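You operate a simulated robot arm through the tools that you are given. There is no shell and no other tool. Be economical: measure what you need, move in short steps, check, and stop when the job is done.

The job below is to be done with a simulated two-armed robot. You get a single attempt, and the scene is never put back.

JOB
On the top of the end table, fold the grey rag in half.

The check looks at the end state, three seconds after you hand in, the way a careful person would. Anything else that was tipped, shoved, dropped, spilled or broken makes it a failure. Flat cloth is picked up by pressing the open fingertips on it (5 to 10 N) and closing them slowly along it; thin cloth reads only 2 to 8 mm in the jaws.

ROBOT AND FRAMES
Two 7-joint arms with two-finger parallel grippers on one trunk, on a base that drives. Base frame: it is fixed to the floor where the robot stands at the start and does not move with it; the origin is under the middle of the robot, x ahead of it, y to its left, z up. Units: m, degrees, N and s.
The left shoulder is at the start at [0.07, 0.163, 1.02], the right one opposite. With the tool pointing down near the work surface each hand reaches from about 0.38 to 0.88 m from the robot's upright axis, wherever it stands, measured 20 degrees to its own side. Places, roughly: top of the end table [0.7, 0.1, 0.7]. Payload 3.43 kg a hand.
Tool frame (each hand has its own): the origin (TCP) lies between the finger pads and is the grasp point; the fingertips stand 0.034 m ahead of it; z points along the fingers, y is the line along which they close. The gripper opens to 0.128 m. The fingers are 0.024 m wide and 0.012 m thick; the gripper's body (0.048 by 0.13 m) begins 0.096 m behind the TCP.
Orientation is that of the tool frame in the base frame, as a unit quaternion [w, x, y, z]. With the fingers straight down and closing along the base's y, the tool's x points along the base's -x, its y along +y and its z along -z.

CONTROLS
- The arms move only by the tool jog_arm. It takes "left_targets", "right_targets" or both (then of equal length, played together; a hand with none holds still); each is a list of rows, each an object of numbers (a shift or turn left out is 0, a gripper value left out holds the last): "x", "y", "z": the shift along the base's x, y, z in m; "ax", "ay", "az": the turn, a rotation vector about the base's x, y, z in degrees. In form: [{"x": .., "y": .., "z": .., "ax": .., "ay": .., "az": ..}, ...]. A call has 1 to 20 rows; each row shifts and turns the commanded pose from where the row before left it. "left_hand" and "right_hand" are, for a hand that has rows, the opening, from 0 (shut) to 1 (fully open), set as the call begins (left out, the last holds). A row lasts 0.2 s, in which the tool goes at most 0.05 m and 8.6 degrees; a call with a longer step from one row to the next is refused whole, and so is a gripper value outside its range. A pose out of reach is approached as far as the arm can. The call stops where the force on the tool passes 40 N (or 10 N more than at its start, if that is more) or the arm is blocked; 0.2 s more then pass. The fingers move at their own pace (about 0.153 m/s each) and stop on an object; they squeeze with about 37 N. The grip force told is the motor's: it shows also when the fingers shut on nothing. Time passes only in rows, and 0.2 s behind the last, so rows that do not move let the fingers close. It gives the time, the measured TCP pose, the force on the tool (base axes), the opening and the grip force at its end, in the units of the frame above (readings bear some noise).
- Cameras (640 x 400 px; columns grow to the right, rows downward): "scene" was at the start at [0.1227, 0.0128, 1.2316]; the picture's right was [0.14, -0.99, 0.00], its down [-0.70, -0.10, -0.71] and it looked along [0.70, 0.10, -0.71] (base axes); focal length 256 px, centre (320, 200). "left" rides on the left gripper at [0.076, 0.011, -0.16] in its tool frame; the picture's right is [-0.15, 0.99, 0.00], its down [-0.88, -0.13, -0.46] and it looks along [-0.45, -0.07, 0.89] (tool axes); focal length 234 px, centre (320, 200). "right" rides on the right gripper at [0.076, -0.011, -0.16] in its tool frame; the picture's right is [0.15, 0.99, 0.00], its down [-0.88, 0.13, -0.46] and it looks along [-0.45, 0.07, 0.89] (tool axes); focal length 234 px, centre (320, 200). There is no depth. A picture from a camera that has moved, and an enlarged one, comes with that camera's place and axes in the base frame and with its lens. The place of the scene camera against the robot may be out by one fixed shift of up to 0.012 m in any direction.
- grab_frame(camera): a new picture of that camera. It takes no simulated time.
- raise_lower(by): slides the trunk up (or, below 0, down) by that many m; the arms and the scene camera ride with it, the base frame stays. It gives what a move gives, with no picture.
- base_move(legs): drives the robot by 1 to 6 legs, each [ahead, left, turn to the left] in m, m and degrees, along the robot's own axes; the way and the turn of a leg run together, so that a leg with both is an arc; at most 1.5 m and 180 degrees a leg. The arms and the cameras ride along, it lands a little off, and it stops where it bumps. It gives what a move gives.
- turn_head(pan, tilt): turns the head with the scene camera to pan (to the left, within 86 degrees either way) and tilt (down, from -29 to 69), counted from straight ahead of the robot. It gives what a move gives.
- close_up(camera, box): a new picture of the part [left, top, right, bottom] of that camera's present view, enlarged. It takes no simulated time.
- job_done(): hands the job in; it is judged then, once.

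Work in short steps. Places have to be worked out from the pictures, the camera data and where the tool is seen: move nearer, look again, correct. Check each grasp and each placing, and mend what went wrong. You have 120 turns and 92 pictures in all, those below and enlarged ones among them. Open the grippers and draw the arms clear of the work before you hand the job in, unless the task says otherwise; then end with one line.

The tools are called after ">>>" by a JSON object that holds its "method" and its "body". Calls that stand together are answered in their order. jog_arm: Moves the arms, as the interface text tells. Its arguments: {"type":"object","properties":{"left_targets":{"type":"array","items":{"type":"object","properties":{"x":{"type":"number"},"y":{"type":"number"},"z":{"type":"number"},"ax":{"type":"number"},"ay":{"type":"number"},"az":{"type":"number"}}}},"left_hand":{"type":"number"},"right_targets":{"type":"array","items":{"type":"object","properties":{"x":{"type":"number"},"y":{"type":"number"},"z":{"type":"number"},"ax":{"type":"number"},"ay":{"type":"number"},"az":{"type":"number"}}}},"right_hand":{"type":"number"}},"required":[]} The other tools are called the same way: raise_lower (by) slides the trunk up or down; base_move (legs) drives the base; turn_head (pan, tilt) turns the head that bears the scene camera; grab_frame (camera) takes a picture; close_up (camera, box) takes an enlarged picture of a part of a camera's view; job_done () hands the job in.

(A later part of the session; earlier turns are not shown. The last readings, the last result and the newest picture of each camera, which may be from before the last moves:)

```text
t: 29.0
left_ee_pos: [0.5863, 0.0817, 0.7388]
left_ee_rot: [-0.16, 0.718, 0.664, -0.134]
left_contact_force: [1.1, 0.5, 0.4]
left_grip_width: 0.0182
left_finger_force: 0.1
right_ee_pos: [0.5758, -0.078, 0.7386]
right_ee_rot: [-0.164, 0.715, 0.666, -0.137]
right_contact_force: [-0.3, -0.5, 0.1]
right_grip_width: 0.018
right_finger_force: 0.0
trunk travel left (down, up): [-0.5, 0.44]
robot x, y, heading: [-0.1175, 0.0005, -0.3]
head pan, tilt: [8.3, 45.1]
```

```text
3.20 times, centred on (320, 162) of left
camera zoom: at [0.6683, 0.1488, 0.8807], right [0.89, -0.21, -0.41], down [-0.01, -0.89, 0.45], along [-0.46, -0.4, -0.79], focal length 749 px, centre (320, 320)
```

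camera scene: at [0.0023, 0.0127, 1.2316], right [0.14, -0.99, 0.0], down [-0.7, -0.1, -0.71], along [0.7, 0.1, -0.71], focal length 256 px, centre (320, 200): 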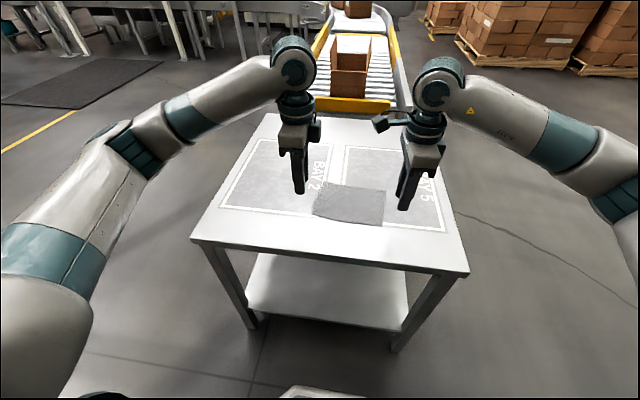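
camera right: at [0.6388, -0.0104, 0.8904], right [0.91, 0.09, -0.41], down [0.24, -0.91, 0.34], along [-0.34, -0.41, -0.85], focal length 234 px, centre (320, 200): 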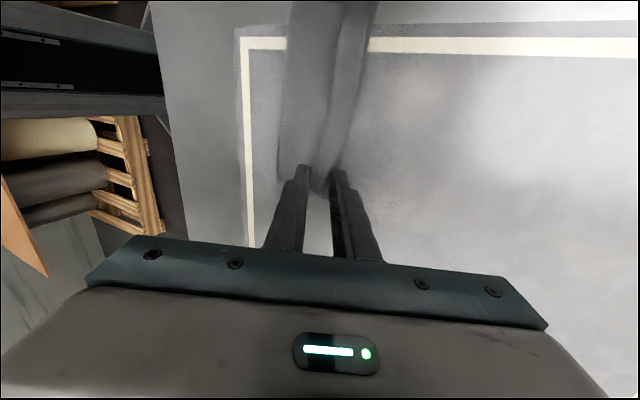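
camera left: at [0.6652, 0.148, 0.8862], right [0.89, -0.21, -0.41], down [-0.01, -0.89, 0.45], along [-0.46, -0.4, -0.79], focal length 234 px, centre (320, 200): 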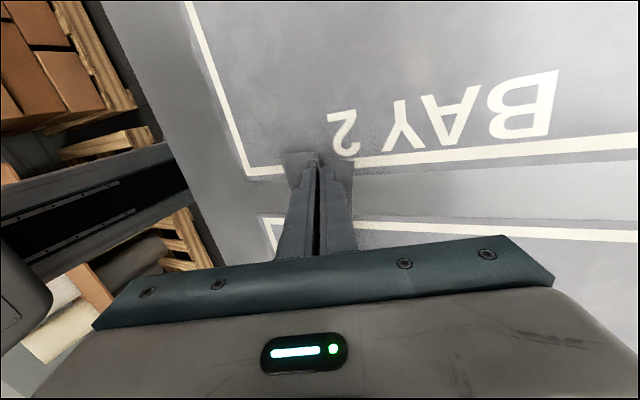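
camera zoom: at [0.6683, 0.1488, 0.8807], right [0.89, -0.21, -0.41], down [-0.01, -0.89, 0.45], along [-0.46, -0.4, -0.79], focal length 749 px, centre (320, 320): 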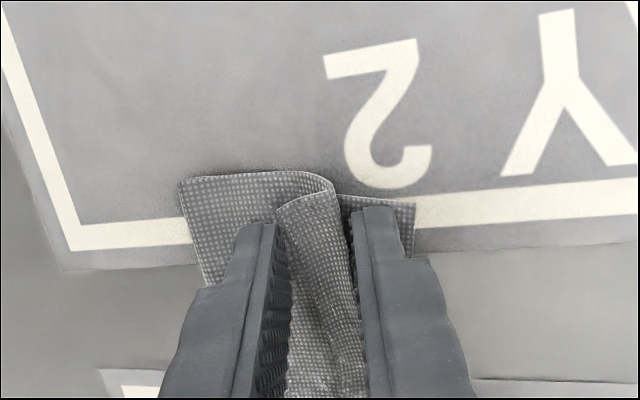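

The flap stands between the fingers, leaning back toward the near side, with the near finger behind it. I'll raise slightly and sweep forward so the near fingers push the flap over toward the far edge.

>>> {"method": "jog_arm", "body": {"left_targets": [{"z": 0.005}, {"x": 0.006}, {"x": 0.006}, {"x": 0.006}, {}], "right_targets": [{"z": 0.005}, {"x": 0.006}, {"x": 0.006}, {"x": 0.006}, {}]}}

>>> {"method": "close_up", "body": {"camera": "scene", "box": [280, 130, 420, 230]}}

>>> {"method": "close_up", "body": {"camera": "right", "box": [220, 70, 420, 195]}}

>>> {"method": "close_up", "body": {"camera": "left", "box": [220, 100, 420, 225]}}

```text
t: 30.2
left_ee_pos: [0.6002, 0.0839, 0.7442]
left_ee_rot: [-0.16, 0.718, 0.664, -0.134]
left_contact_force: [0.1, -0.2, 0.9]
left_grip_width: 0.0179
left_finger_force: 0.0
left hand out of reach, approached as far as the arm can: row 4
right_ee_pos: [0.5941, -0.0797, 0.7428]
right_ee_rot: [-0.164, 0.715, 0.666, -0.137]
right_contact_force: [0.2, -0.5, 0.1]
right_grip_width: 0.0179
right_finger_force: 0.0
trunk travel left (down, up): [-0.5, 0.44]
robot x, y, heading: [-0.1209, 0.0012, -0.1]
head pan, tilt: [8.3, 45.1]
```

```text
4.00 times, centred on (350, 180) of scene
camera zoom: at [0.0023, 0.0124, 1.2316], right [0.14, -0.99, 0.0], down [-0.7, -0.1, -0.71], along [0.7, 0.1, -0.71], focal length 1022 px, centre (200, 280)
```

zoom: 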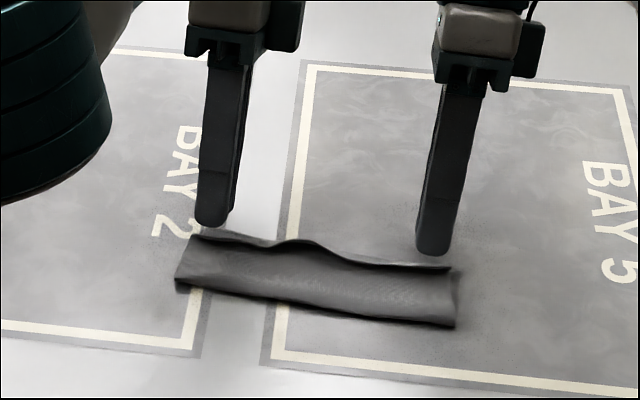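

```text
3.20 times, centred on (320, 132) of right
camera zoom: at [0.6571, -0.0111, 0.8942], right [0.91, 0.09, -0.41], down [0.24, -0.91, 0.34], along [-0.34, -0.41, -0.85], focal length 749 px, centre (320, 416)
```

zoom: 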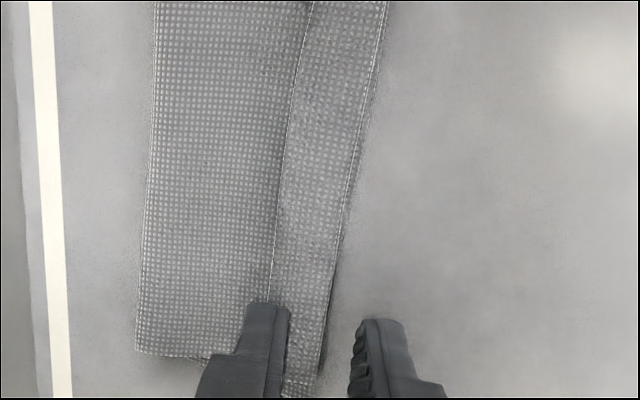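

```text
3.20 times, centred on (320, 162) of left
camera zoom: at [0.6822, 0.1497, 0.8873], right [0.89, -0.21, -0.41], down [-0.01, -0.89, 0.45], along [-0.46, -0.4, -0.79], focal length 749 px, centre (320, 320)
```

zoom: 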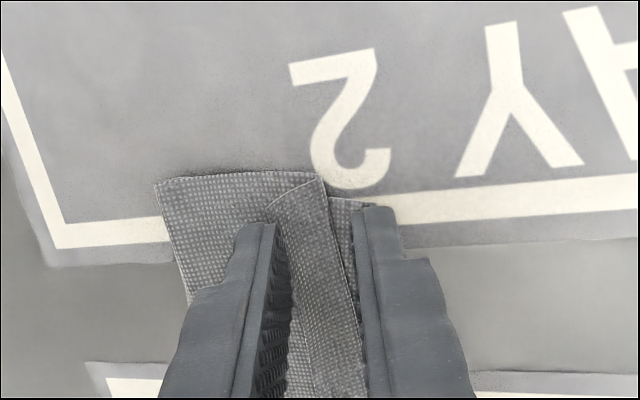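

The held strip of about 1.5–2 cm looks folded back on top, toward the near side. I'll lift the hands up and away to get a clean view.

>>> {"method": "jog_arm", "body": {"left_targets": [{"z": 0.02}, {"z": 0.02, "ay": -7}, {"z": 0.02, "ay": -7}, {"z": 0.01, "y": 0.03, "ay": -7}, {"y": 0.03, "ay": -4}, {}], "right_targets": [{"z": 0.02}, {"z": 0.02, "ay": -7}, {"z": 0.02, "ay": -7}, {"z": 0.01, "y": -0.03, "ay": -7}, {"y": -0.03, "ay": -4}, {}]}}

>>> {"method": "close_up", "body": {"camera": "scene", "box": [290, 150, 410, 225]}}

>>> {"method": "grab_frame", "body": {"camera": "right"}}

>>> {"method": "grab_frame", "body": {"camera": "left"}}

```text
t: 31.6
left_ee_pos: [0.6012, 0.1435, 0.8158]
left_ee_rot: [-0.011, 0.731, 0.682, 0.025]
left_contact_force: [0.9, -0.6, -0.2]
left_grip_width: 0.0178
left_finger_force: 0.1
right_ee_pos: [0.5954, -0.1384, 0.8149]
right_ee_rot: [-0.015, 0.728, 0.685, 0.02]
right_contact_force: [0.6, 0.4, 0.1]
right_grip_width: 0.0179
right_finger_force: 0.1
trunk travel left (down, up): [-0.5, 0.44]
robot x, y, heading: [-0.121, -0.0024, 0.2]
head pan, tilt: [8.3, 45.1]
```

```text
5.33 times, centred on (350, 188) of scene
camera zoom: at [0.0026, 0.0128, 1.2315], right [0.14, -0.99, 0.0], down [-0.7, -0.1, -0.7], along [0.7, 0.1, -0.71], focal length 1363 px, centre (160, 267)
```

zoom: 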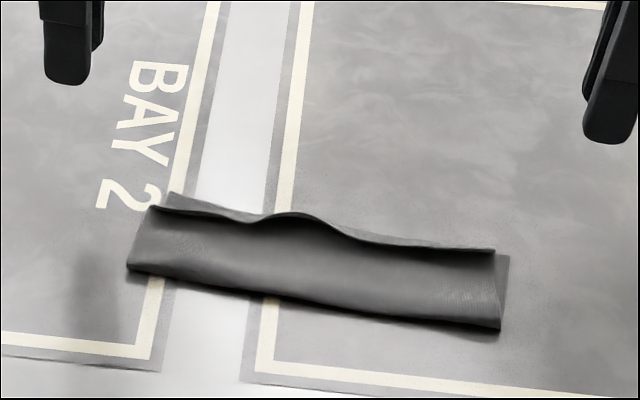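

```text
56 pictures are left
camera right: at [0.5876, -0.07, 0.9782], right [1.0, 0.09, 0.01], down [0.07, -0.91, 0.41], along [0.05, -0.41, -0.91], focal length 234 px, centre (320, 200)
```

right: 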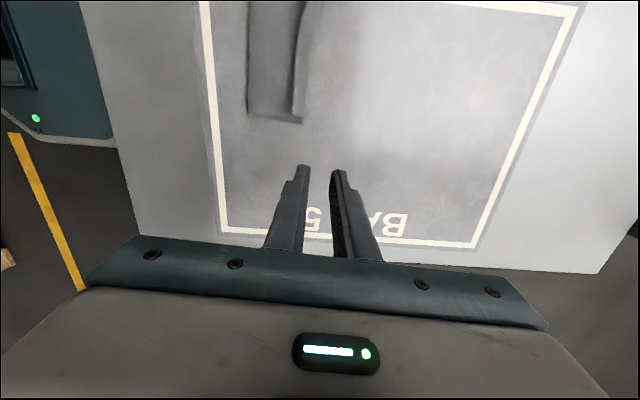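

```text
55 pictures are left
camera left: at [0.6155, 0.2099, 0.9798], right [0.98, -0.21, 0.01], down [-0.2, -0.89, 0.41], along [-0.08, -0.4, -0.91], focal length 234 px, centre (320, 200)
```

left: 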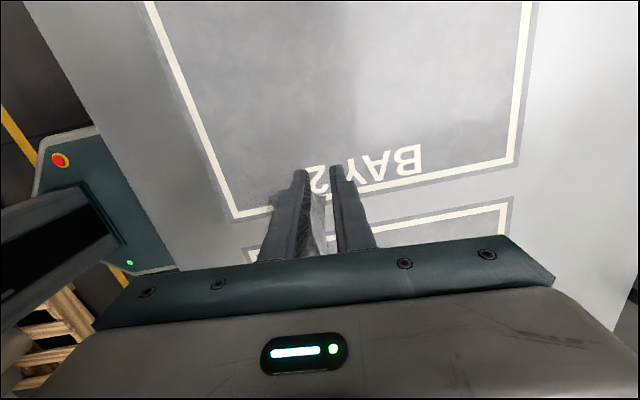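

>>> {"method": "close_up", "body": {"camera": "right", "box": [220, 0, 360, 130]}}

>>> {"method": "close_up", "body": {"camera": "scene", "box": [310, 170, 390, 220]}}

```text
3.08 times, centred on (290, 65) of right
camera zoom: at [0.5876, -0.07, 0.9782], right [1.0, 0.09, 0.01], down [0.07, -0.91, 0.41], along [0.05, -0.41, -0.91], focal length 720 px, centre (412, 615)
```

zoom: 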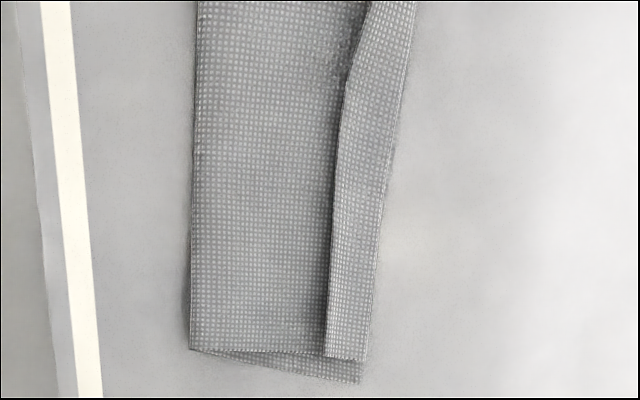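

```text
8.00 times, centred on (350, 195) of scene
camera zoom: at [0.0026, 0.0128, 1.2315], right [0.14, -0.99, 0.0], down [-0.7, -0.1, -0.7], along [0.7, 0.1, -0.71], focal length 2045 px, centre (80, 240)
```

zoom: 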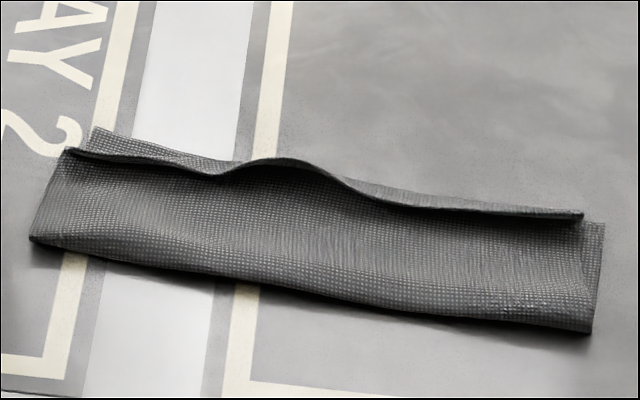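

A clean view confirms it: a strip about 14 mm wide is folded back on top, with its free edge raised. I'll close the fingers, tilt them forward, and come down on the top layer just behind that edge to push it over toward the far side.

>>> {"method": "jog_arm", "body": {"left_targets": [{"x": -0.018, "y": -0.017, "ay": -5}, {"x": -0.018, "y": -0.017, "ay": -5}, {"x": -0.018, "y": -0.017, "ay": -5}, {"x": -0.018, "y": -0.017, "ay": -5}, {"z": -0.03}, {"z": -0.025}, {}], "right_targets": [{"x": -0.018, "y": 0.0135, "ay": -5}, {"x": -0.018, "y": 0.0135, "ay": -5}, {"x": -0.018, "y": 0.0135, "ay": -5}, {"x": -0.018, "y": 0.0135, "ay": -5}, {"z": -0.03}, {"z": -0.025}, {}], "left_hand": 0, "right_hand": 0}}

>>> {"method": "close_up", "body": {"camera": "scene", "box": [280, 130, 420, 230]}}

>>> {"method": "close_up", "body": {"camera": "left", "box": [220, 100, 420, 225]}}

>>> {"method": "close_up", "body": {"camera": "right", "box": [220, 100, 420, 225]}}

```text
t: 33.2
left_ee_pos: [0.5268, 0.0744, 0.7573]
left_ee_rot: [0.106, 0.715, 0.674, 0.151]
left_contact_force: [0.3, 0.1, 0.7]
left_grip_width: 0.0
left_finger_force: 32.9
right_ee_pos: [0.5224, -0.0851, 0.7592]
right_ee_rot: [0.103, 0.712, 0.679, 0.148]
right_contact_force: [-0.1, 0.0, -0.5]
right_grip_width: 0.0
right_finger_force: 33.0
trunk travel left (down, up): [-0.5, 0.44]
robot x, y, heading: [-0.1195, 0.003, -0.2]
head pan, tilt: [8.3, 45.1]
```

```text
4.00 times, centred on (350, 180) of scene
camera zoom: at [0.0022, 0.0127, 1.2316], right [0.14, -0.99, 0.0], down [-0.7, -0.1, -0.71], along [0.7, 0.1, -0.71], focal length 1022 px, centre (200, 280)
```

zoom: 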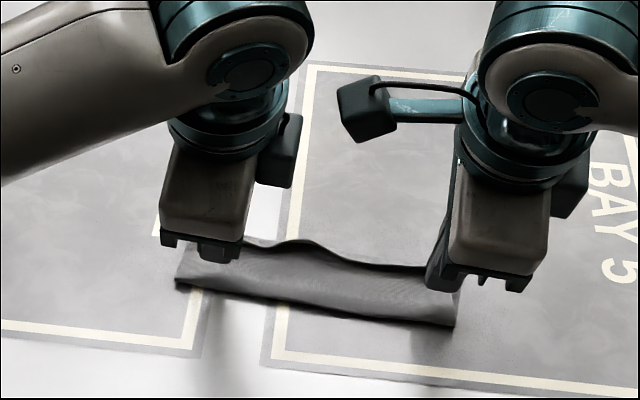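

```text
3.20 times, centred on (320, 162) of left
camera zoom: at [0.4846, 0.1406, 0.9168], right [0.92, -0.21, 0.34], down [-0.33, -0.89, 0.31], along [0.24, -0.4, -0.89], focal length 749 px, centre (320, 320)
```

zoom: 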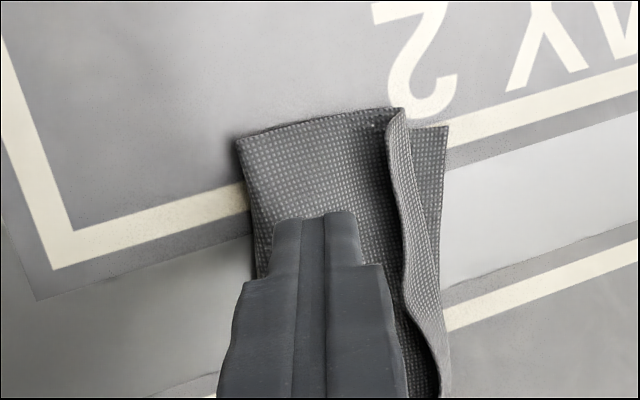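

```text
3.20 times, centred on (320, 162) of right
camera zoom: at [0.4591, -0.0159, 0.9093], right [0.93, 0.09, 0.35], down [-0.07, -0.91, 0.41], along [0.36, -0.41, -0.84], focal length 749 px, centre (320, 320)
```

zoom: 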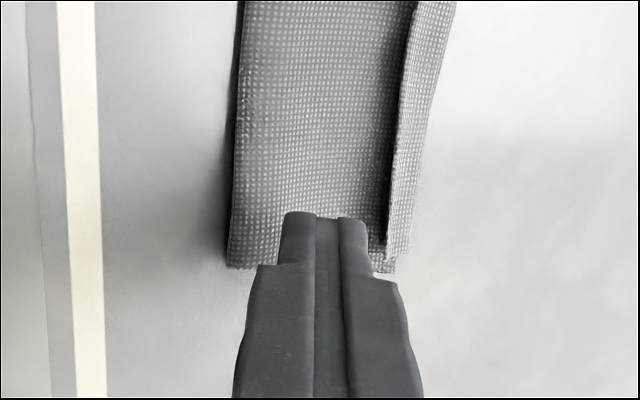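

The fingers sit right behind the raised edge. A vertical tool gives a better pushing face, so I'll straighten it and lower close to the top layer.

>>> {"method": "jog_arm", "body": {"left_targets": [{"x": 0.003, "ay": 7}, {"x": 0.003, "ay": 7}, {"x": 0.003, "ay": 7}, {"z": -0.006}, {"z": -0.006}, {}], "right_targets": [{"x": 0.003, "ay": 7}, {"x": 0.003, "ay": 7}, {"x": 0.003, "ay": 7}, {"z": -0.006}, {"z": -0.008}, {}]}}

>>> {"method": "close_up", "body": {"camera": "left", "box": [220, 100, 420, 225]}}

>>> {"method": "close_up", "body": {"camera": "right", "box": [220, 100, 420, 225]}}

```text
t: 34.6
left_ee_pos: [0.5373, 0.0746, 0.7474]
left_ee_rot: [-0.019, 0.731, 0.682, 0.018]
left_contact_force: [-0.8, 0.1, -0.9]
left_grip_width: 0.0002
left_finger_force: 32.8
right_ee_pos: [0.5299, -0.0856, 0.7446]
right_ee_rot: [-0.022, 0.728, 0.685, 0.015]
right_contact_force: [0.2, 0.1, -0.2]
right_grip_width: 0.0001
right_finger_force: 32.5
trunk travel left (down, up): [-0.5, 0.44]
robot x, y, heading: [-0.1182, -0.0014, 0.0]
head pan, tilt: [8.3, 45.1]
```

```text
3.20 times, centred on (320, 162) of left
camera zoom: at [0.5538, 0.1411, 0.9104], right [0.98, -0.21, -0.01], down [-0.19, -0.89, 0.41], along [-0.1, -0.4, -0.91], focal length 749 px, centre (320, 320)
```

zoom: 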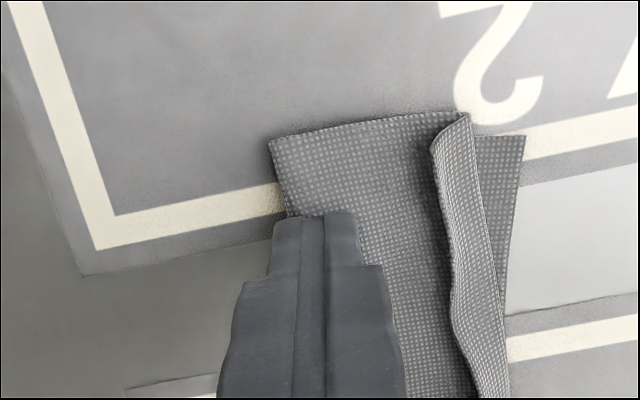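

```text
3.20 times, centred on (320, 162) of right
camera zoom: at [0.5252, -0.0166, 0.908], right [1.0, 0.09, 0.0], down [0.08, -0.91, 0.41], along [0.03, -0.41, -0.91], focal length 749 px, centre (320, 320)
```

zoom: 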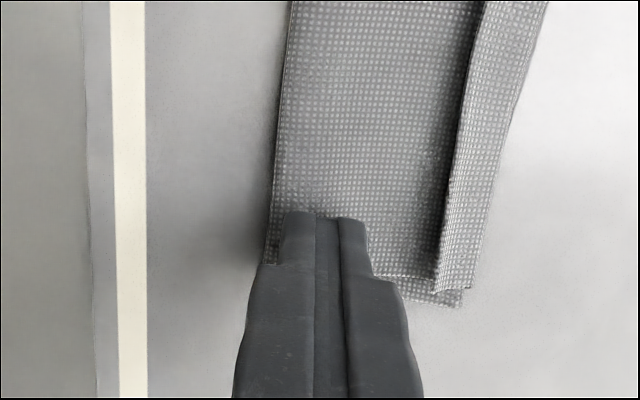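

The free edge stands up about 2 cm ahead of the fingers. I'll lower a few mm more to feel for the top layer.

>>> {"method": "jog_arm", "body": {"left_targets": [{"z": -0.003}, {"z": -0.003}, {}], "right_targets": [{"z": -0.0015}, {"z": -0.002}, {}]}}

```text
t: 35.4
left_ee_pos: [0.5362, 0.0766, 0.7416]
left_ee_rot: [-0.02, 0.73, 0.683, 0.018]
left_contact_force: [-0.3, 0.4, 0.8]
left_grip_width: 0.0001
left_finger_force: 33.2
right_ee_pos: [0.531, -0.0845, 0.7401]
right_ee_rot: [-0.022, 0.728, 0.685, 0.015]
right_contact_force: [0.1, 0.4, 0.0]
right_grip_width: 0.0
right_finger_force: 33.6
trunk travel left (down, up): [-0.5, 0.44]
robot x, y, heading: [-0.1184, 0.002, -0.2]
head pan, tilt: [8.3, 45.1]
```

Tips are roughly 7 mm above the table with no measurable load. Sweep forward about 4.5 cm at this height.

>>> {"method": "jog_arm", "body": {"left_targets": [{"x": 0.007}, {"x": 0.007}, {"x": 0.007}, {"x": 0.007}, {}], "right_targets": [{"x": 0.007}, {"x": 0.007}, {"x": 0.007}, {"x": 0.007}, {}]}}

>>> {"method": "close_up", "body": {"camera": "left", "box": [220, 100, 420, 225]}}

>>> {"method": "close_up", "body": {"camera": "right", "box": [220, 100, 420, 225]}}

```text
t: 36.6
left_ee_pos: [0.5655, 0.0763, 0.7418]
left_ee_rot: [-0.019, 0.73, 0.683, 0.018]
left_contact_force: [0.1, 1.4, 0.1]
left_grip_width: 0.0003
left_finger_force: 32.8
right_ee_pos: [0.5575, -0.0848, 0.7392]
right_ee_rot: [-0.022, 0.729, 0.685, 0.015]
right_contact_force: [0.0, 0.1, 0.1]
right_grip_width: 0.0
right_finger_force: 33.1
trunk travel left (down, up): [-0.5, 0.44]
robot x, y, heading: [-0.1235, 0.0006, -0.3]
head pan, tilt: [8.3, 45.1]
```

```text
3.20 times, centred on (320, 162) of left
camera zoom: at [0.5817, 0.1422, 0.9063], right [0.98, -0.21, -0.01], down [-0.19, -0.89, 0.41], along [-0.1, -0.4, -0.91], focal length 749 px, centre (320, 320)
```

zoom: 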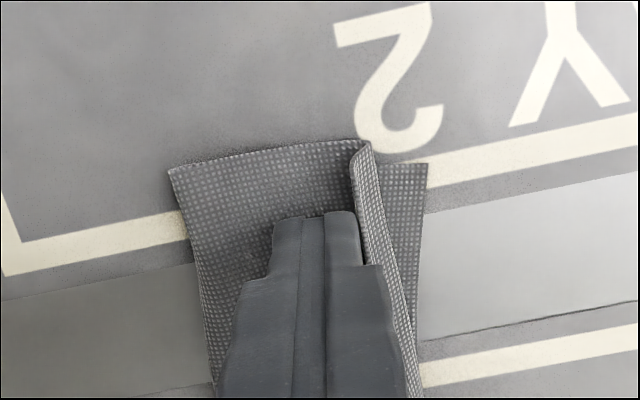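

```text
3.20 times, centred on (320, 162) of right
camera zoom: at [0.5532, -0.0165, 0.9033], right [1.0, 0.09, 0.0], down [0.08, -0.91, 0.41], along [0.03, -0.41, -0.91], focal length 749 px, centre (320, 320)
```

zoom: 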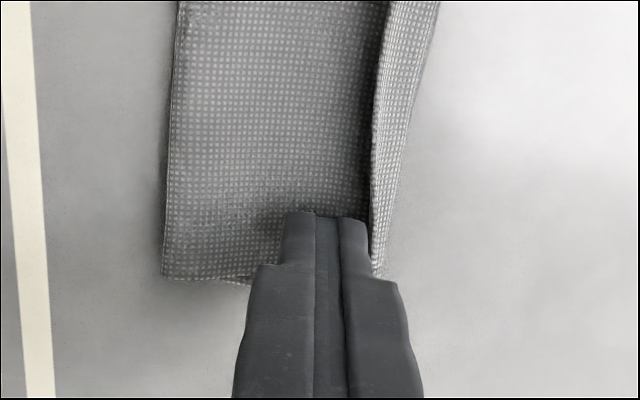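

The fingers are catching the flap and standing it up. I'll keep sweeping forward.

>>> {"method": "jog_arm", "body": {"left_targets": [{"x": 0.006}, {"x": 0.006}, {"x": 0.006}, {"x": 0.006}, {}], "right_targets": [{"x": 0.006}, {"x": 0.006}, {"x": 0.006}, {"x": 0.006}, {}]}}

>>> {"method": "close_up", "body": {"camera": "left", "box": [220, 100, 420, 225]}}

>>> {"method": "close_up", "body": {"camera": "right", "box": [220, 100, 420, 225]}}

```text
t: 37.8
left_ee_pos: [0.5904, 0.0756, 0.7414]
left_ee_rot: [-0.019, 0.731, 0.682, 0.017]
left_contact_force: [1.0, -0.2, 0.1]
left_grip_width: 0.0004
left_finger_force: 33.2
right_ee_pos: [0.5836, -0.0834, 0.7404]
right_ee_rot: [-0.022, 0.728, 0.685, 0.014]
right_contact_force: [0.0, 0.4, -0.7]
right_grip_width: 0.0001
right_finger_force: 32.4
trunk travel left (down, up): [-0.5, 0.44]
robot x, y, heading: [-0.1217, 0.0028, -0.2]
head pan, tilt: [8.3, 45.1]
```

```text
3.20 times, centred on (320, 162) of left
camera zoom: at [0.6074, 0.1417, 0.9058], right [0.98, -0.21, -0.01], down [-0.19, -0.89, 0.41], along [-0.1, -0.4, -0.91], focal length 749 px, centre (320, 320)
```

zoom: 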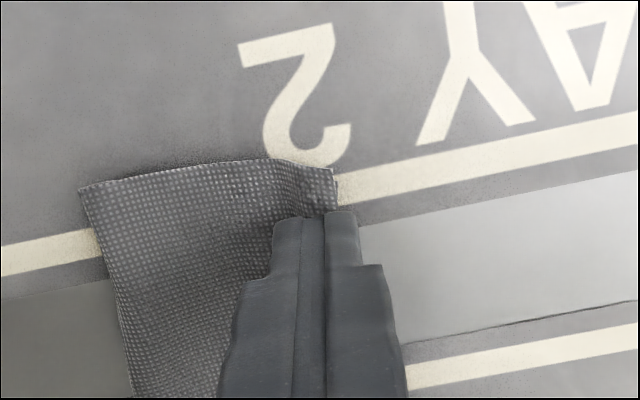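

```text
3.20 times, centred on (320, 162) of right
camera zoom: at [0.5788, -0.016, 0.9042], right [1.0, 0.09, 0.0], down [0.08, -0.91, 0.41], along [0.03, -0.41, -0.91], focal length 749 px, centre (320, 320)
```

zoom: 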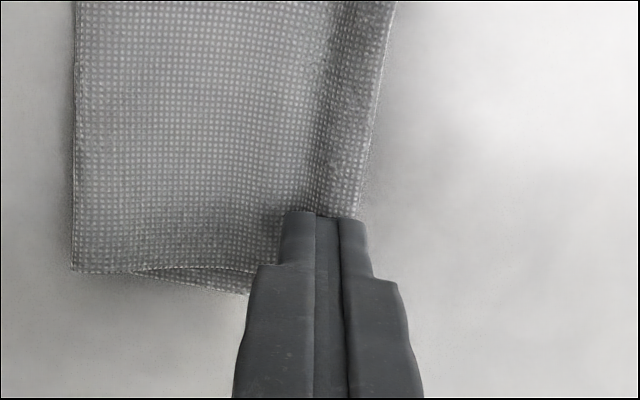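

The flap is turned over and now lies at the far edge on both sides. I'll press it down gently to set it.

>>> {"method": "jog_arm", "body": {"left_targets": [{"z": -0.003}, {"z": -0.003}, {}, {}], "right_targets": [{"z": -0.003}, {"z": -0.003}, {}, {}]}}

```text
t: 38.8
left_ee_pos: [0.5892, 0.0755, 0.7362]
left_ee_rot: [-0.018, 0.731, 0.682, 0.017]
left_contact_force: [0.4, -0.1, 0.1]
left_grip_width: 0.0
left_finger_force: 32.9
right_ee_pos: [0.5827, -0.0856, 0.7338]
right_ee_rot: [-0.022, 0.728, 0.686, 0.014]
right_contact_force: [0.7, -0.3, 0.5]
right_grip_width: 0.0001
right_finger_force: 33.0
trunk travel left (down, up): [-0.5, 0.44]
robot x, y, heading: [-0.1189, -0.0007, 0.1]
head pan, tilt: [8.3, 45.1]
```

>>> {"method": "jog_arm", "body": {"left_targets": [{"z": -0.002}, {"z": -0.002}, {}, {}], "right_targets": [{"z": -0.0015}, {"z": -0.001}, {}, {}]}}

>>> {"method": "jog_arm", "body": {"left_targets": [{"z": 0.01}, {"z": 0.02}, {"z": 0.03}, {"z": 0.03}, {"y": 0.04}, {"y": 0.04}, {}], "right_targets": [{"z": 0.01}, {"z": 0.02}, {"z": 0.03}, {"z": 0.03}, {"y": -0.04}, {"y": -0.04}, {}]}}

>>> {"method": "close_up", "body": {"camera": "scene", "box": [290, 150, 410, 225]}}

>>> {"method": "close_up", "body": {"camera": "right", "box": [200, 0, 400, 130]}}

```text
t: 39.8
left_ee_pos: [0.5888, 0.0747, 0.7318]
left_ee_rot: [-0.018, 0.73, 0.683, 0.018]
left_contact_force: [-0.2, 0.1, 5.5]
left_grip_width: 0.0
left_finger_force: 33.6
right_ee_pos: [0.5822, -0.0854, 0.7331]
right_ee_rot: [-0.021, 0.728, 0.685, 0.015]
right_contact_force: [0.6, -0.7, 3.5]
right_grip_width: 0.0
right_finger_force: 32.7
trunk travel left (down, up): [-0.5, 0.44]
robot x, y, heading: [-0.1198, 0.0025, -0.4]
head pan, tilt: [8.3, 45.1]
```

```text
t: 41.4
left_ee_pos: [0.5867, 0.1566, 0.8182]
left_ee_rot: [-0.019, 0.731, 0.682, 0.018]
left_contact_force: [-0.1, 0.0, 0.0]
left_grip_width: 0.0
left_finger_force: 33.2
right_ee_pos: [0.5848, -0.1677, 0.8234]
right_ee_rot: [-0.022, 0.727, 0.686, 0.014]
right_contact_force: [0.9, 0.8, 0.2]
right_grip_width: 0.0002
right_finger_force: 33.2
trunk travel left (down, up): [-0.5, 0.44]
robot x, y, heading: [-0.1219, -0.0052, -0.1]
head pan, tilt: [8.3, 45.1]
```

```text
5.33 times, centred on (350, 188) of scene
camera zoom: at [0.0027, 0.0125, 1.2315], right [0.14, -0.99, 0.0], down [-0.7, -0.1, -0.7], along [0.7, 0.1, -0.71], focal length 1363 px, centre (160, 267)
```

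zoom: 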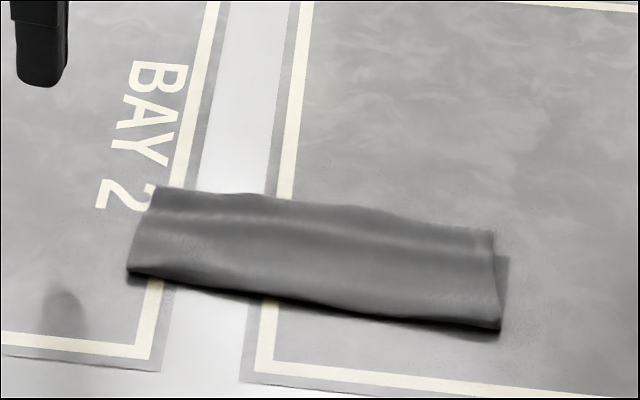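

```text
3.08 times, centred on (300, 65) of right
camera zoom: at [0.5792, -0.0991, 0.9861], right [1.0, 0.09, 0.0], down [0.08, -0.91, 0.41], along [0.03, -0.41, -0.91], focal length 720 px, centre (382, 615)
```

zoom: 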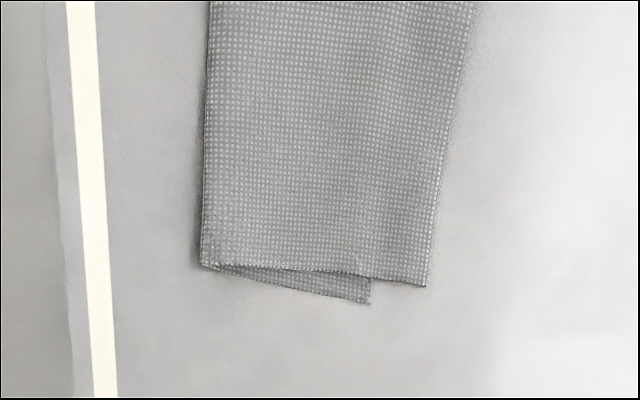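

The flap is flat, but the top layer overhangs the lower one by about 2 cm at the right end. I'll check the left end too.

>>> {"method": "jog_arm", "body": {"left_targets": [{"y": 0.04, "z": 0.03}, {"y": 0.03, "z": 0.03}, {}]}}

>>> {"method": "close_up", "body": {"camera": "left", "box": [150, 0, 450, 190]}}

>>> {"method": "close_up", "body": {"camera": "scene", "box": [310, 170, 390, 220]}}

```text
t: 42.2
left_ee_pos: [0.5892, 0.2273, 0.8834]
left_ee_rot: [-0.019, 0.731, 0.682, 0.018]
left_contact_force: [-0.6, -0.6, 0.2]
left_grip_width: 0.0001
left_finger_force: 33.2
right_ee_pos: [0.5833, -0.1663, 0.822]
right_ee_rot: [-0.021, 0.728, 0.685, 0.014]
right_contact_force: [-0.7, 0.5, 0.5]
right_grip_width: 0.0
right_finger_force: 32.4
trunk travel left (down, up): [-0.5, 0.44]
robot x, y, heading: [-0.1222, -0.0016, -0.1]
head pan, tilt: [8.3, 45.1]
```

```text
2.11 times, centred on (300, 95) of left
camera zoom: at [0.6061, 0.2936, 1.0468], right [0.98, -0.21, -0.01], down [-0.19, -0.89, 0.41], along [-0.1, -0.4, -0.91], focal length 493 px, centre (362, 421)
```

zoom: 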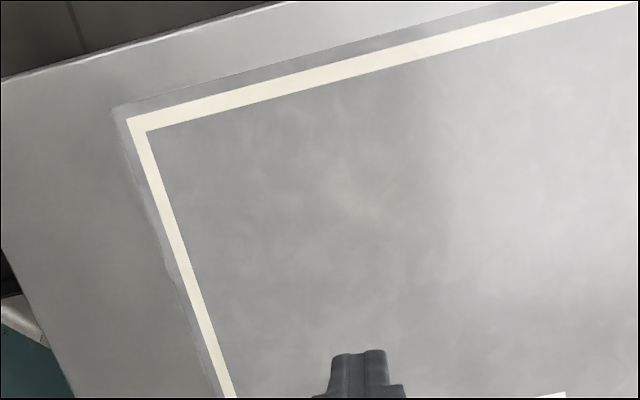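

```text
8.00 times, centred on (350, 195) of scene
camera zoom: at [0.0027, 0.0126, 1.2315], right [0.14, -0.99, 0.0], down [-0.7, -0.1, -0.7], along [0.7, 0.1, -0.71], focal length 2045 px, centre (80, 240)
```

zoom: 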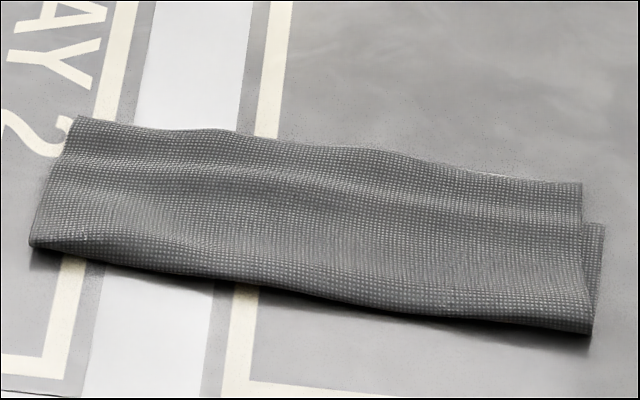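

The overhang is about 7 mm at the left end and about 20 mm at the right. I'll correct it by pinching the middle of the overhang with the right hand closing along y, lifting slightly, then moving it back with a small turn. First I'll turn the right hand and hover over the spot.

>>> {"method": "jog_arm", "body": {"right_targets": [{"x": 0.0015, "y": 0.015, "az": 8}, {"x": 0.0015, "y": 0.015, "az": 8}, {"x": 0.0015, "y": 0.015, "az": 8}, {"x": 0.0015, "y": 0.015, "az": 8}, {"x": 0.0015, "y": 0.015, "az": 8}, {"x": 0.0015, "y": 0.015, "az": 8}, {"x": 0.0015, "y": 0.015, "az": 8}, {"x": 0.0015, "y": 0.015, "az": 8}, {"x": 0.0015, "y": 0.015, "az": 8}, {"x": 0.0015, "y": 0.015, "az": 8}, {"y": 0.016, "z": -0.03, "az": 8}, {}], "right_hand": 0.2}}

>>> {"method": "grab_frame", "body": {"camera": "right"}}

>>> {"method": "close_up", "body": {"camera": "scene", "box": [280, 130, 420, 230]}}

```text
t: 44.8
left_ee_pos: [0.5886, 0.2273, 0.885]
left_ee_rot: [-0.019, 0.73, 0.683, 0.019]
left_contact_force: [0.5, 0.1, 0.0]
left_grip_width: 0.0
left_finger_force: 33.2
right_ee_pos: [0.5989, 0.0006, 0.7907]
right_ee_rot: [-0.025, 0.047, 0.999, -0.005]
right_contact_force: [0.0, -0.8, 0.2]
right_grip_width: 0.0254
right_finger_force: 0.1
trunk travel left (down, up): [-0.5, 0.44]
robot x, y, heading: [-0.1163, 0.0012, 0.1]
head pan, tilt: [8.3, 45.1]
```

```text
39 pictures are left
camera right: at [0.5329, -0.0025, 0.9544], right [-0.05, 1.0, 0.0], down [0.91, 0.05, 0.41], along [0.41, 0.02, -0.91], focal length 234 px, centre (320, 200)
```

right: 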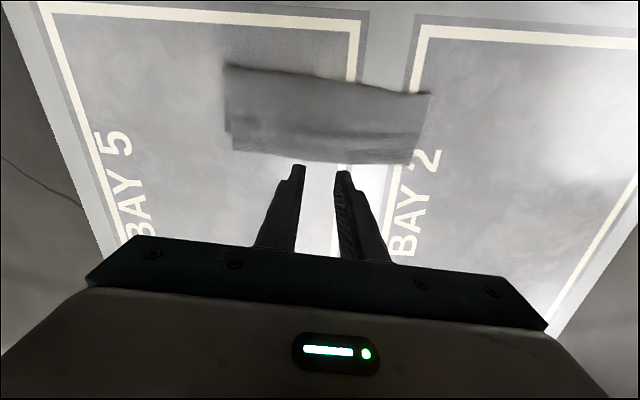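

```text
4.00 times, centred on (350, 180) of scene
camera zoom: at [0.0017, 0.0123, 1.2317], right [0.14, -0.99, 0.0], down [-0.7, -0.1, -0.71], along [0.7, 0.1, -0.71], focal length 1022 px, centre (200, 280)
```

zoom: 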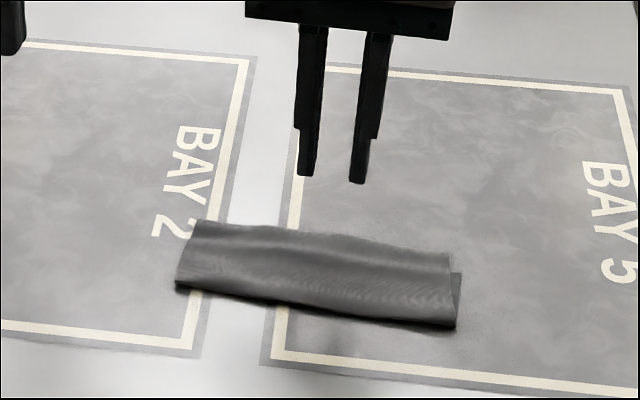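

The wrist view gives the top edge at x≈0.592–0.597 and the lower edge at about 0.573 (right) to 0.590 (left). I'll shift 4 mm back and go down to the overhang strip.

>>> {"method": "jog_arm", "body": {"right_targets": [{"x": -0.004, "z": -0.02}, {"z": -0.02}, {"z": -0.01}, {"z": -0.004}, {"z": -0.0025}, {}]}}

>>> {"method": "close_up", "body": {"camera": "right", "box": [200, 40, 440, 190]}}

```text
t: 46.2
left_ee_pos: [0.5888, 0.2269, 0.8818]
left_ee_rot: [-0.019, 0.73, 0.683, 0.017]
left_contact_force: [-0.3, 0.5, 0.2]
left_grip_width: 0.0003
left_finger_force: 32.6
right_ee_pos: [0.5948, 0.0011, 0.736]
right_ee_rot: [-0.026, 0.048, 0.999, -0.004]
right_contact_force: [-0.3, -0.2, -0.9]
right_grip_width: 0.0258
right_finger_force: 0.0
trunk travel left (down, up): [-0.5, 0.44]
robot x, y, heading: [-0.1215, -0.0013, 0.1]
head pan, tilt: [8.3, 45.1]
```

```text
2.67 times, centred on (320, 115) of right
camera zoom: at [0.5271, -0.0014, 0.8988], right [-0.05, 1.0, 0.0], down [0.91, 0.05, 0.41], along [0.41, 0.02, -0.91], focal length 624 px, centre (320, 427)
```

zoom: 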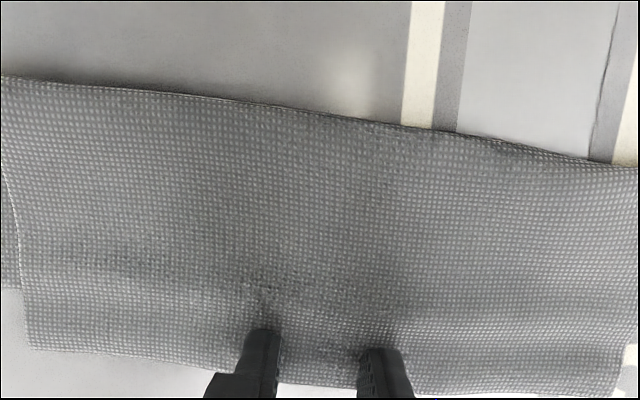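

The fingers straddle the strip near its edge. Now I'll make contact and close slowly.

>>> {"method": "jog_arm", "body": {"right_targets": [{"z": -0.002}, {"z": -0.002}, {}]}}

```text
t: 47.0
left_ee_pos: [0.5884, 0.2279, 0.8839]
left_ee_rot: [-0.019, 0.731, 0.682, 0.018]
left_contact_force: [0.3, -0.7, -0.5]
left_grip_width: 0.0
left_finger_force: 33.1
right_ee_pos: [0.5934, 0.0011, 0.7323]
right_ee_rot: [-0.026, 0.048, 0.999, -0.005]
right_contact_force: [0.4, -0.4, 3.0]
right_grip_width: 0.0256
right_finger_force: 0.1
trunk travel left (down, up): [-0.5, 0.44]
robot x, y, heading: [-0.1222, -0.0008, 0.1]
head pan, tilt: [8.3, 45.1]
```

>>> {"method": "jog_arm", "body": {"right_targets": [{"z": -0.0008}, {}]}}

>>> {"method": "jog_arm", "body": {"right_targets": [{}, {}], "right_hand": 0.14}}

>>> {"method": "jog_arm", "body": {"right_targets": [{}, {}], "right_hand": 0.08}}

>>> {"method": "jog_arm", "body": {"right_targets": [{}, {}], "right_hand": 0.03}}

>>> {"method": "jog_arm", "body": {"right_targets": [{}, {}, {}], "right_hand": 0}}

>>> {"method": "close_up", "body": {"camera": "right", "box": [200, 40, 440, 190]}}

```text
t: 47.6
left_ee_pos: [0.5886, 0.2264, 0.8834]
left_ee_rot: [-0.019, 0.731, 0.682, 0.018]
left_contact_force: [0.0, 0.9, 0.7]
left_grip_width: 0.0
left_finger_force: 32.5
right_ee_pos: [0.5934, 0.0008, 0.7306]
right_ee_rot: [-0.026, 0.048, 0.998, -0.004]
right_contact_force: [1.6, 0.0, 8.0]
right_grip_width: 0.0256
right_finger_force: 0.1
trunk travel left (down, up): [-0.5, 0.44]
robot x, y, heading: [-0.1196, 0.0001, -0.0]
head pan, tilt: [8.3, 45.1]
```

```text
t: 48.2
left_ee_pos: [0.5886, 0.2267, 0.8855]
left_ee_rot: [-0.018, 0.731, 0.682, 0.018]
left_contact_force: [-0.7, 0.0, 0.6]
left_grip_width: 0.0
left_finger_force: 32.8
right_ee_pos: [0.5924, 0.0014, 0.7311]
right_ee_rot: [-0.025, 0.048, 0.999, -0.004]
right_contact_force: [0.8, -0.1, 8.9]
right_grip_width: 0.0176
right_finger_force: 0.1
trunk travel left (down, up): [-0.5, 0.44]
robot x, y, heading: [-0.1215, 0.0001, -0.0]
head pan, tilt: [8.3, 45.1]
```

```text
t: 48.8
left_ee_pos: [0.5873, 0.2283, 0.8845]
left_ee_rot: [-0.018, 0.731, 0.682, 0.019]
left_contact_force: [-0.6, 0.0, 0.2]
left_grip_width: 0.0
left_finger_force: 33.2
right_ee_pos: [0.5931, 0.0011, 0.7323]
right_ee_rot: [-0.026, 0.047, 0.999, -0.005]
right_contact_force: [1.1, -0.2, 9.6]
right_grip_width: 0.0099
right_finger_force: 0.1
trunk travel left (down, up): [-0.5, 0.44]
robot x, y, heading: [-0.1188, -0.0031, -0.1]
head pan, tilt: [8.3, 45.1]
```

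```text
t: 49.4
left_ee_pos: [0.5888, 0.2269, 0.8854]
left_ee_rot: [-0.019, 0.73, 0.683, 0.02]
left_contact_force: [0.0, -0.6, 0.0]
left_grip_width: 0.0
left_finger_force: 33.5
right_ee_pos: [0.5928, 0.001, 0.7323]
right_ee_rot: [-0.025, 0.048, 0.999, -0.005]
right_contact_force: [-0.6, 0.4, 10.0]
right_grip_width: 0.0051
right_finger_force: 1.1
trunk travel left (down, up): [-0.5, 0.44]
robot x, y, heading: [-0.1275, -0.0015, -0.3]
head pan, tilt: [8.3, 45.1]
```

```text
t: 50.2
left_ee_pos: [0.5878, 0.2269, 0.8836]
left_ee_rot: [-0.018, 0.731, 0.682, 0.018]
left_contact_force: [0.6, -0.3, -0.5]
left_grip_width: 0.0
left_finger_force: 33.6
right_ee_pos: [0.5923, 0.0003, 0.7316]
right_ee_rot: [-0.026, 0.047, 0.999, -0.005]
right_contact_force: [-0.7, -0.5, 10.0]
right_grip_width: 0.0025
right_finger_force: 37.5
trunk travel left (down, up): [-0.5, 0.44]
robot x, y, heading: [-0.1229, -0.0002, -0.1]
head pan, tilt: [8.3, 45.1]
```

```text
2.67 times, centred on (320, 115) of right
camera zoom: at [0.5253, -0.0014, 0.8954], right [-0.05, 1.0, 0.0], down [0.91, 0.05, 0.41], along [0.41, 0.02, -0.91], focal length 624 px, centre (320, 427)
```

zoom: 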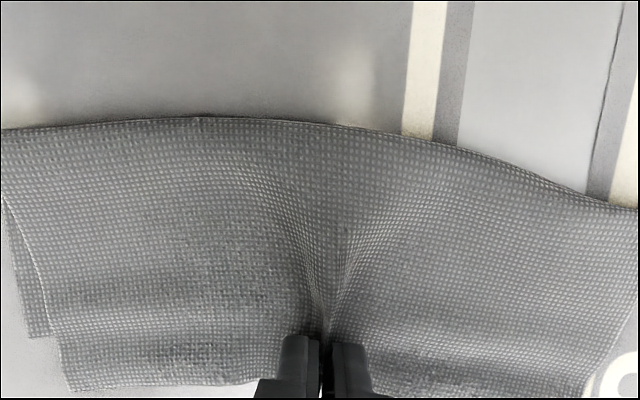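

Grip reads 2.5 mm. I'll lift 1.5 cm, shift back 16 mm with a −4° turn, and look before releasing.

>>> {"method": "jog_arm", "body": {"right_targets": [{"z": 0.008}, {"z": 0.008}, {"x": -0.006, "az": -2}, {"x": -0.006, "az": -2}, {"x": -0.004}, {}]}}

>>> {"method": "close_up", "body": {"camera": "right", "box": [160, 20, 480, 200]}}

>>> {"method": "close_up", "body": {"camera": "scene", "box": [290, 150, 410, 225]}}

```text
t: 51.6
left_ee_pos: [0.5881, 0.2271, 0.883]
left_ee_rot: [-0.018, 0.731, 0.682, 0.018]
left_contact_force: [-0.3, 0.6, -0.5]
left_grip_width: 0.0001
left_finger_force: 33.3
right_ee_pos: [0.579, 0.0003, 0.745]
right_ee_rot: [-0.026, 0.082, 0.996, -0.003]
right_contact_force: [-0.5, 0.1, 0.8]
right_grip_width: 0.0026
right_finger_force: 36.5
trunk travel left (down, up): [-0.5, 0.44]
robot x, y, heading: [-0.1214, -0.0015, -0.1]
head pan, tilt: [8.3, 45.1]
```

```text
2.00 times, centred on (320, 110) of right
camera zoom: at [0.5103, 0.003, 0.9094], right [0.02, 1.0, 0.0], down [0.91, -0.01, 0.41], along [0.41, -0.01, -0.91], focal length 468 px, centre (320, 380)
```

zoom: 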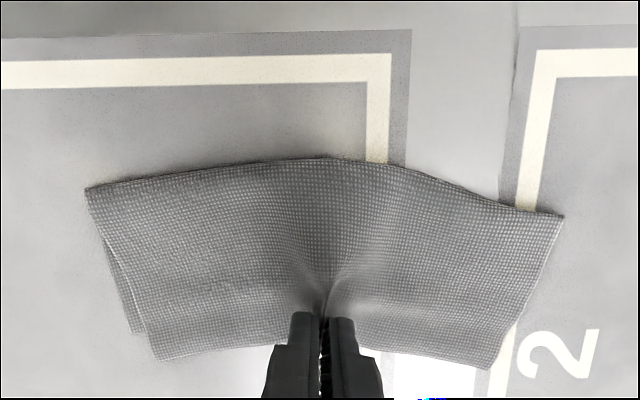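

```text
5.33 times, centred on (350, 188) of scene
camera zoom: at [0.0023, 0.0128, 1.2316], right [0.14, -0.99, 0.0], down [-0.7, -0.1, -0.71], along [0.7, 0.1, -0.71], focal length 1363 px, centre (160, 267)
```

zoom: 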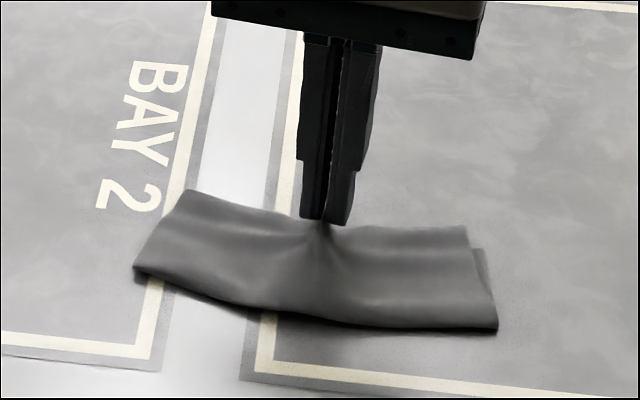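

The overhang at the right has gone from about 20 to about 13 mm, with the ends lagging. I'll lift a bit more and pull back further.

>>> {"method": "jog_arm", "body": {"right_targets": [{"z": 0.008}, {"z": 0.008, "x": -0.004}, {"x": -0.006, "az": -2}, {"x": -0.006, "az": -2}, {}]}}

>>> {"method": "close_up", "body": {"camera": "right", "box": [160, 20, 480, 200]}}

>>> {"method": "close_up", "body": {"camera": "scene", "box": [290, 150, 410, 225]}}

```text
t: 52.8
left_ee_pos: [0.5892, 0.227, 0.882]
left_ee_rot: [-0.019, 0.73, 0.683, 0.019]
left_contact_force: [-0.2, 0.4, 0.4]
left_grip_width: 0.0
left_finger_force: 32.8
right_ee_pos: [0.5616, 0.002, 0.7628]
right_ee_rot: [-0.025, 0.117, 0.993, -0.003]
right_contact_force: [0.2, -0.9, -0.4]
right_grip_width: 0.0026
right_finger_force: 36.7
trunk travel left (down, up): [-0.5, 0.44]
robot x, y, heading: [-0.1196, -0.0005, -0.1]
head pan, tilt: [8.3, 45.1]
```

```text
2.00 times, centred on (320, 110) of right
camera zoom: at [0.4957, 0.008, 0.9268], right [0.09, 1.0, 0.0], down [0.91, -0.08, 0.41], along [0.41, -0.04, -0.91], focal length 468 px, centre (320, 380)
```

zoom: 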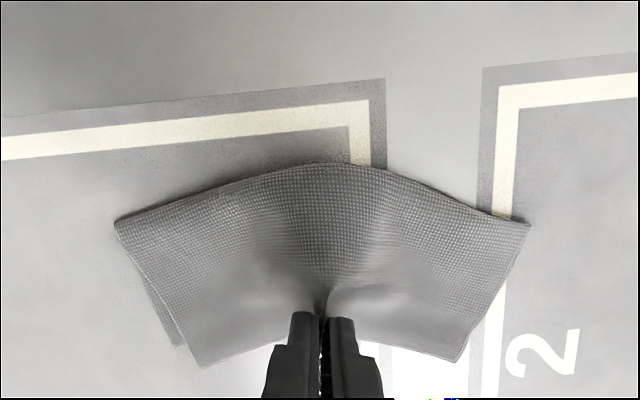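

```text
5.33 times, centred on (350, 188) of scene
camera zoom: at [0.0024, 0.0128, 1.2315], right [0.14, -0.99, 0.0], down [-0.7, -0.1, -0.7], along [0.7, 0.1, -0.71], focal length 1363 px, centre (160, 267)
```

zoom: 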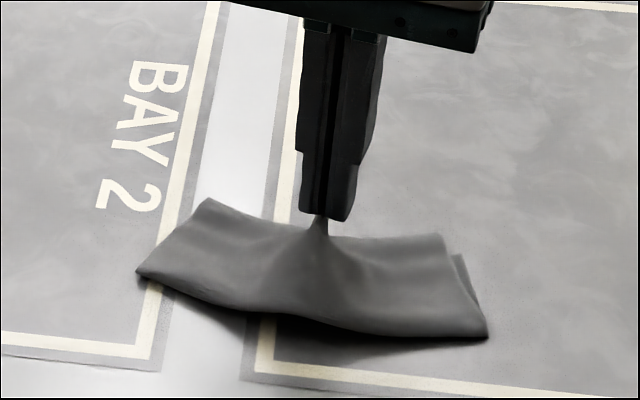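

The lower layer is moving along too, so both layers are probably in the grip. I'll set it down, release and look at the state.

>>> {"method": "jog_arm", "body": {"right_targets": [{"z": -0.01, "x": 0.004}, {"z": -0.01, "x": 0.004}, {"z": -0.008, "x": 0.002}, {}]}}

>>> {"method": "jog_arm", "body": {"right_targets": [{}, {}], "right_hand": 0.2}}

>>> {"method": "jog_arm", "body": {"right_targets": [{"z": 0.02}, {"z": 0.04}, {"z": 0.04}, {"x": 0.03}, {}]}}

>>> {"method": "close_up", "body": {"camera": "right", "box": [160, 20, 480, 200]}}

>>> {"method": "close_up", "body": {"camera": "scene", "box": [310, 170, 390, 220]}}

```text
t: 53.8
left_ee_pos: [0.5883, 0.2266, 0.8835]
left_ee_rot: [-0.019, 0.731, 0.682, 0.018]
left_contact_force: [-1.1, -0.8, 0.2]
left_grip_width: 0.0
left_finger_force: 33.2
right_ee_pos: [0.5722, 0.0019, 0.7354]
right_ee_rot: [-0.026, 0.118, 0.993, -0.003]
right_contact_force: [0.1, -0.6, 0.2]
right_grip_width: 0.0024
right_finger_force: 36.6
trunk travel left (down, up): [-0.5, 0.44]
robot x, y, heading: [-0.1194, -0.0039, -0.0]
head pan, tilt: [8.3, 45.1]
```

```text
t: 54.4
left_ee_pos: [0.5887, 0.2266, 0.8834]
left_ee_rot: [-0.019, 0.73, 0.683, 0.017]
left_contact_force: [0.7, 0.7, 0.4]
left_grip_width: 0.0
left_finger_force: 33.3
right_ee_pos: [0.5736, 0.0015, 0.7356]
right_ee_rot: [-0.025, 0.118, 0.993, -0.003]
right_contact_force: [-0.5, -0.4, 0.1]
right_grip_width: 0.0254
right_finger_force: 0.1
trunk travel left (down, up): [-0.5, 0.44]
robot x, y, heading: [-0.1188, 0.0009, 0.0]
head pan, tilt: [8.3, 45.1]
```

```text
t: 55.6
left_ee_pos: [0.588, 0.2273, 0.8832]
left_ee_rot: [-0.019, 0.731, 0.682, 0.018]
left_contact_force: [-0.5, -0.3, -0.2]
left_grip_width: 0.0
left_finger_force: 33.1
right_ee_pos: [0.6009, 0.0023, 0.8347]
right_ee_rot: [-0.025, 0.118, 0.993, -0.002]
right_contact_force: [0.1, 0.0, -0.2]
right_grip_width: 0.0255
right_finger_force: 0.2
trunk travel left (down, up): [-0.5, 0.44]
robot x, y, heading: [-0.1183, 0.0011, -0.3]
head pan, tilt: [8.3, 45.1]
```

```text
2.00 times, centred on (320, 110) of right
camera zoom: at [0.5343, 0.0089, 0.9985], right [0.09, 1.0, 0.0], down [0.91, -0.08, 0.41], along [0.41, -0.04, -0.91], focal length 468 px, centre (320, 380)
```

zoom: 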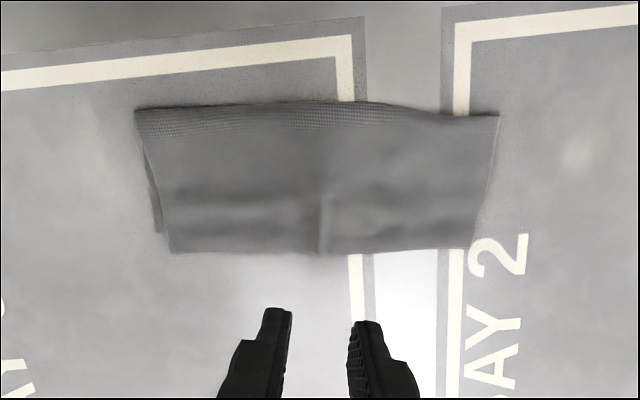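

```text
8.00 times, centred on (350, 195) of scene
camera zoom: at [0.0016, 0.0122, 1.2317], right [0.14, -0.99, 0.0], down [-0.7, -0.1, -0.71], along [0.7, 0.1, -0.71], focal length 2045 px, centre (80, 240)
```

zoom: 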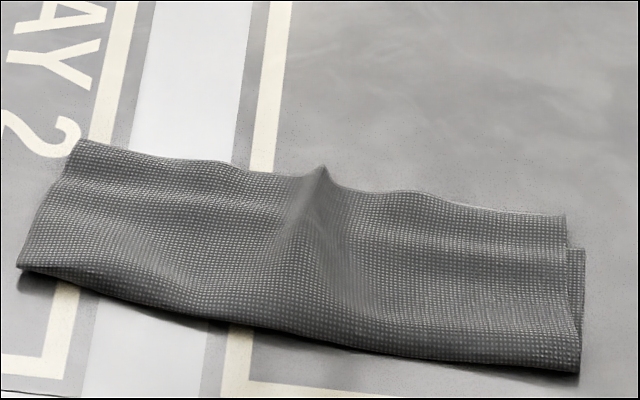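

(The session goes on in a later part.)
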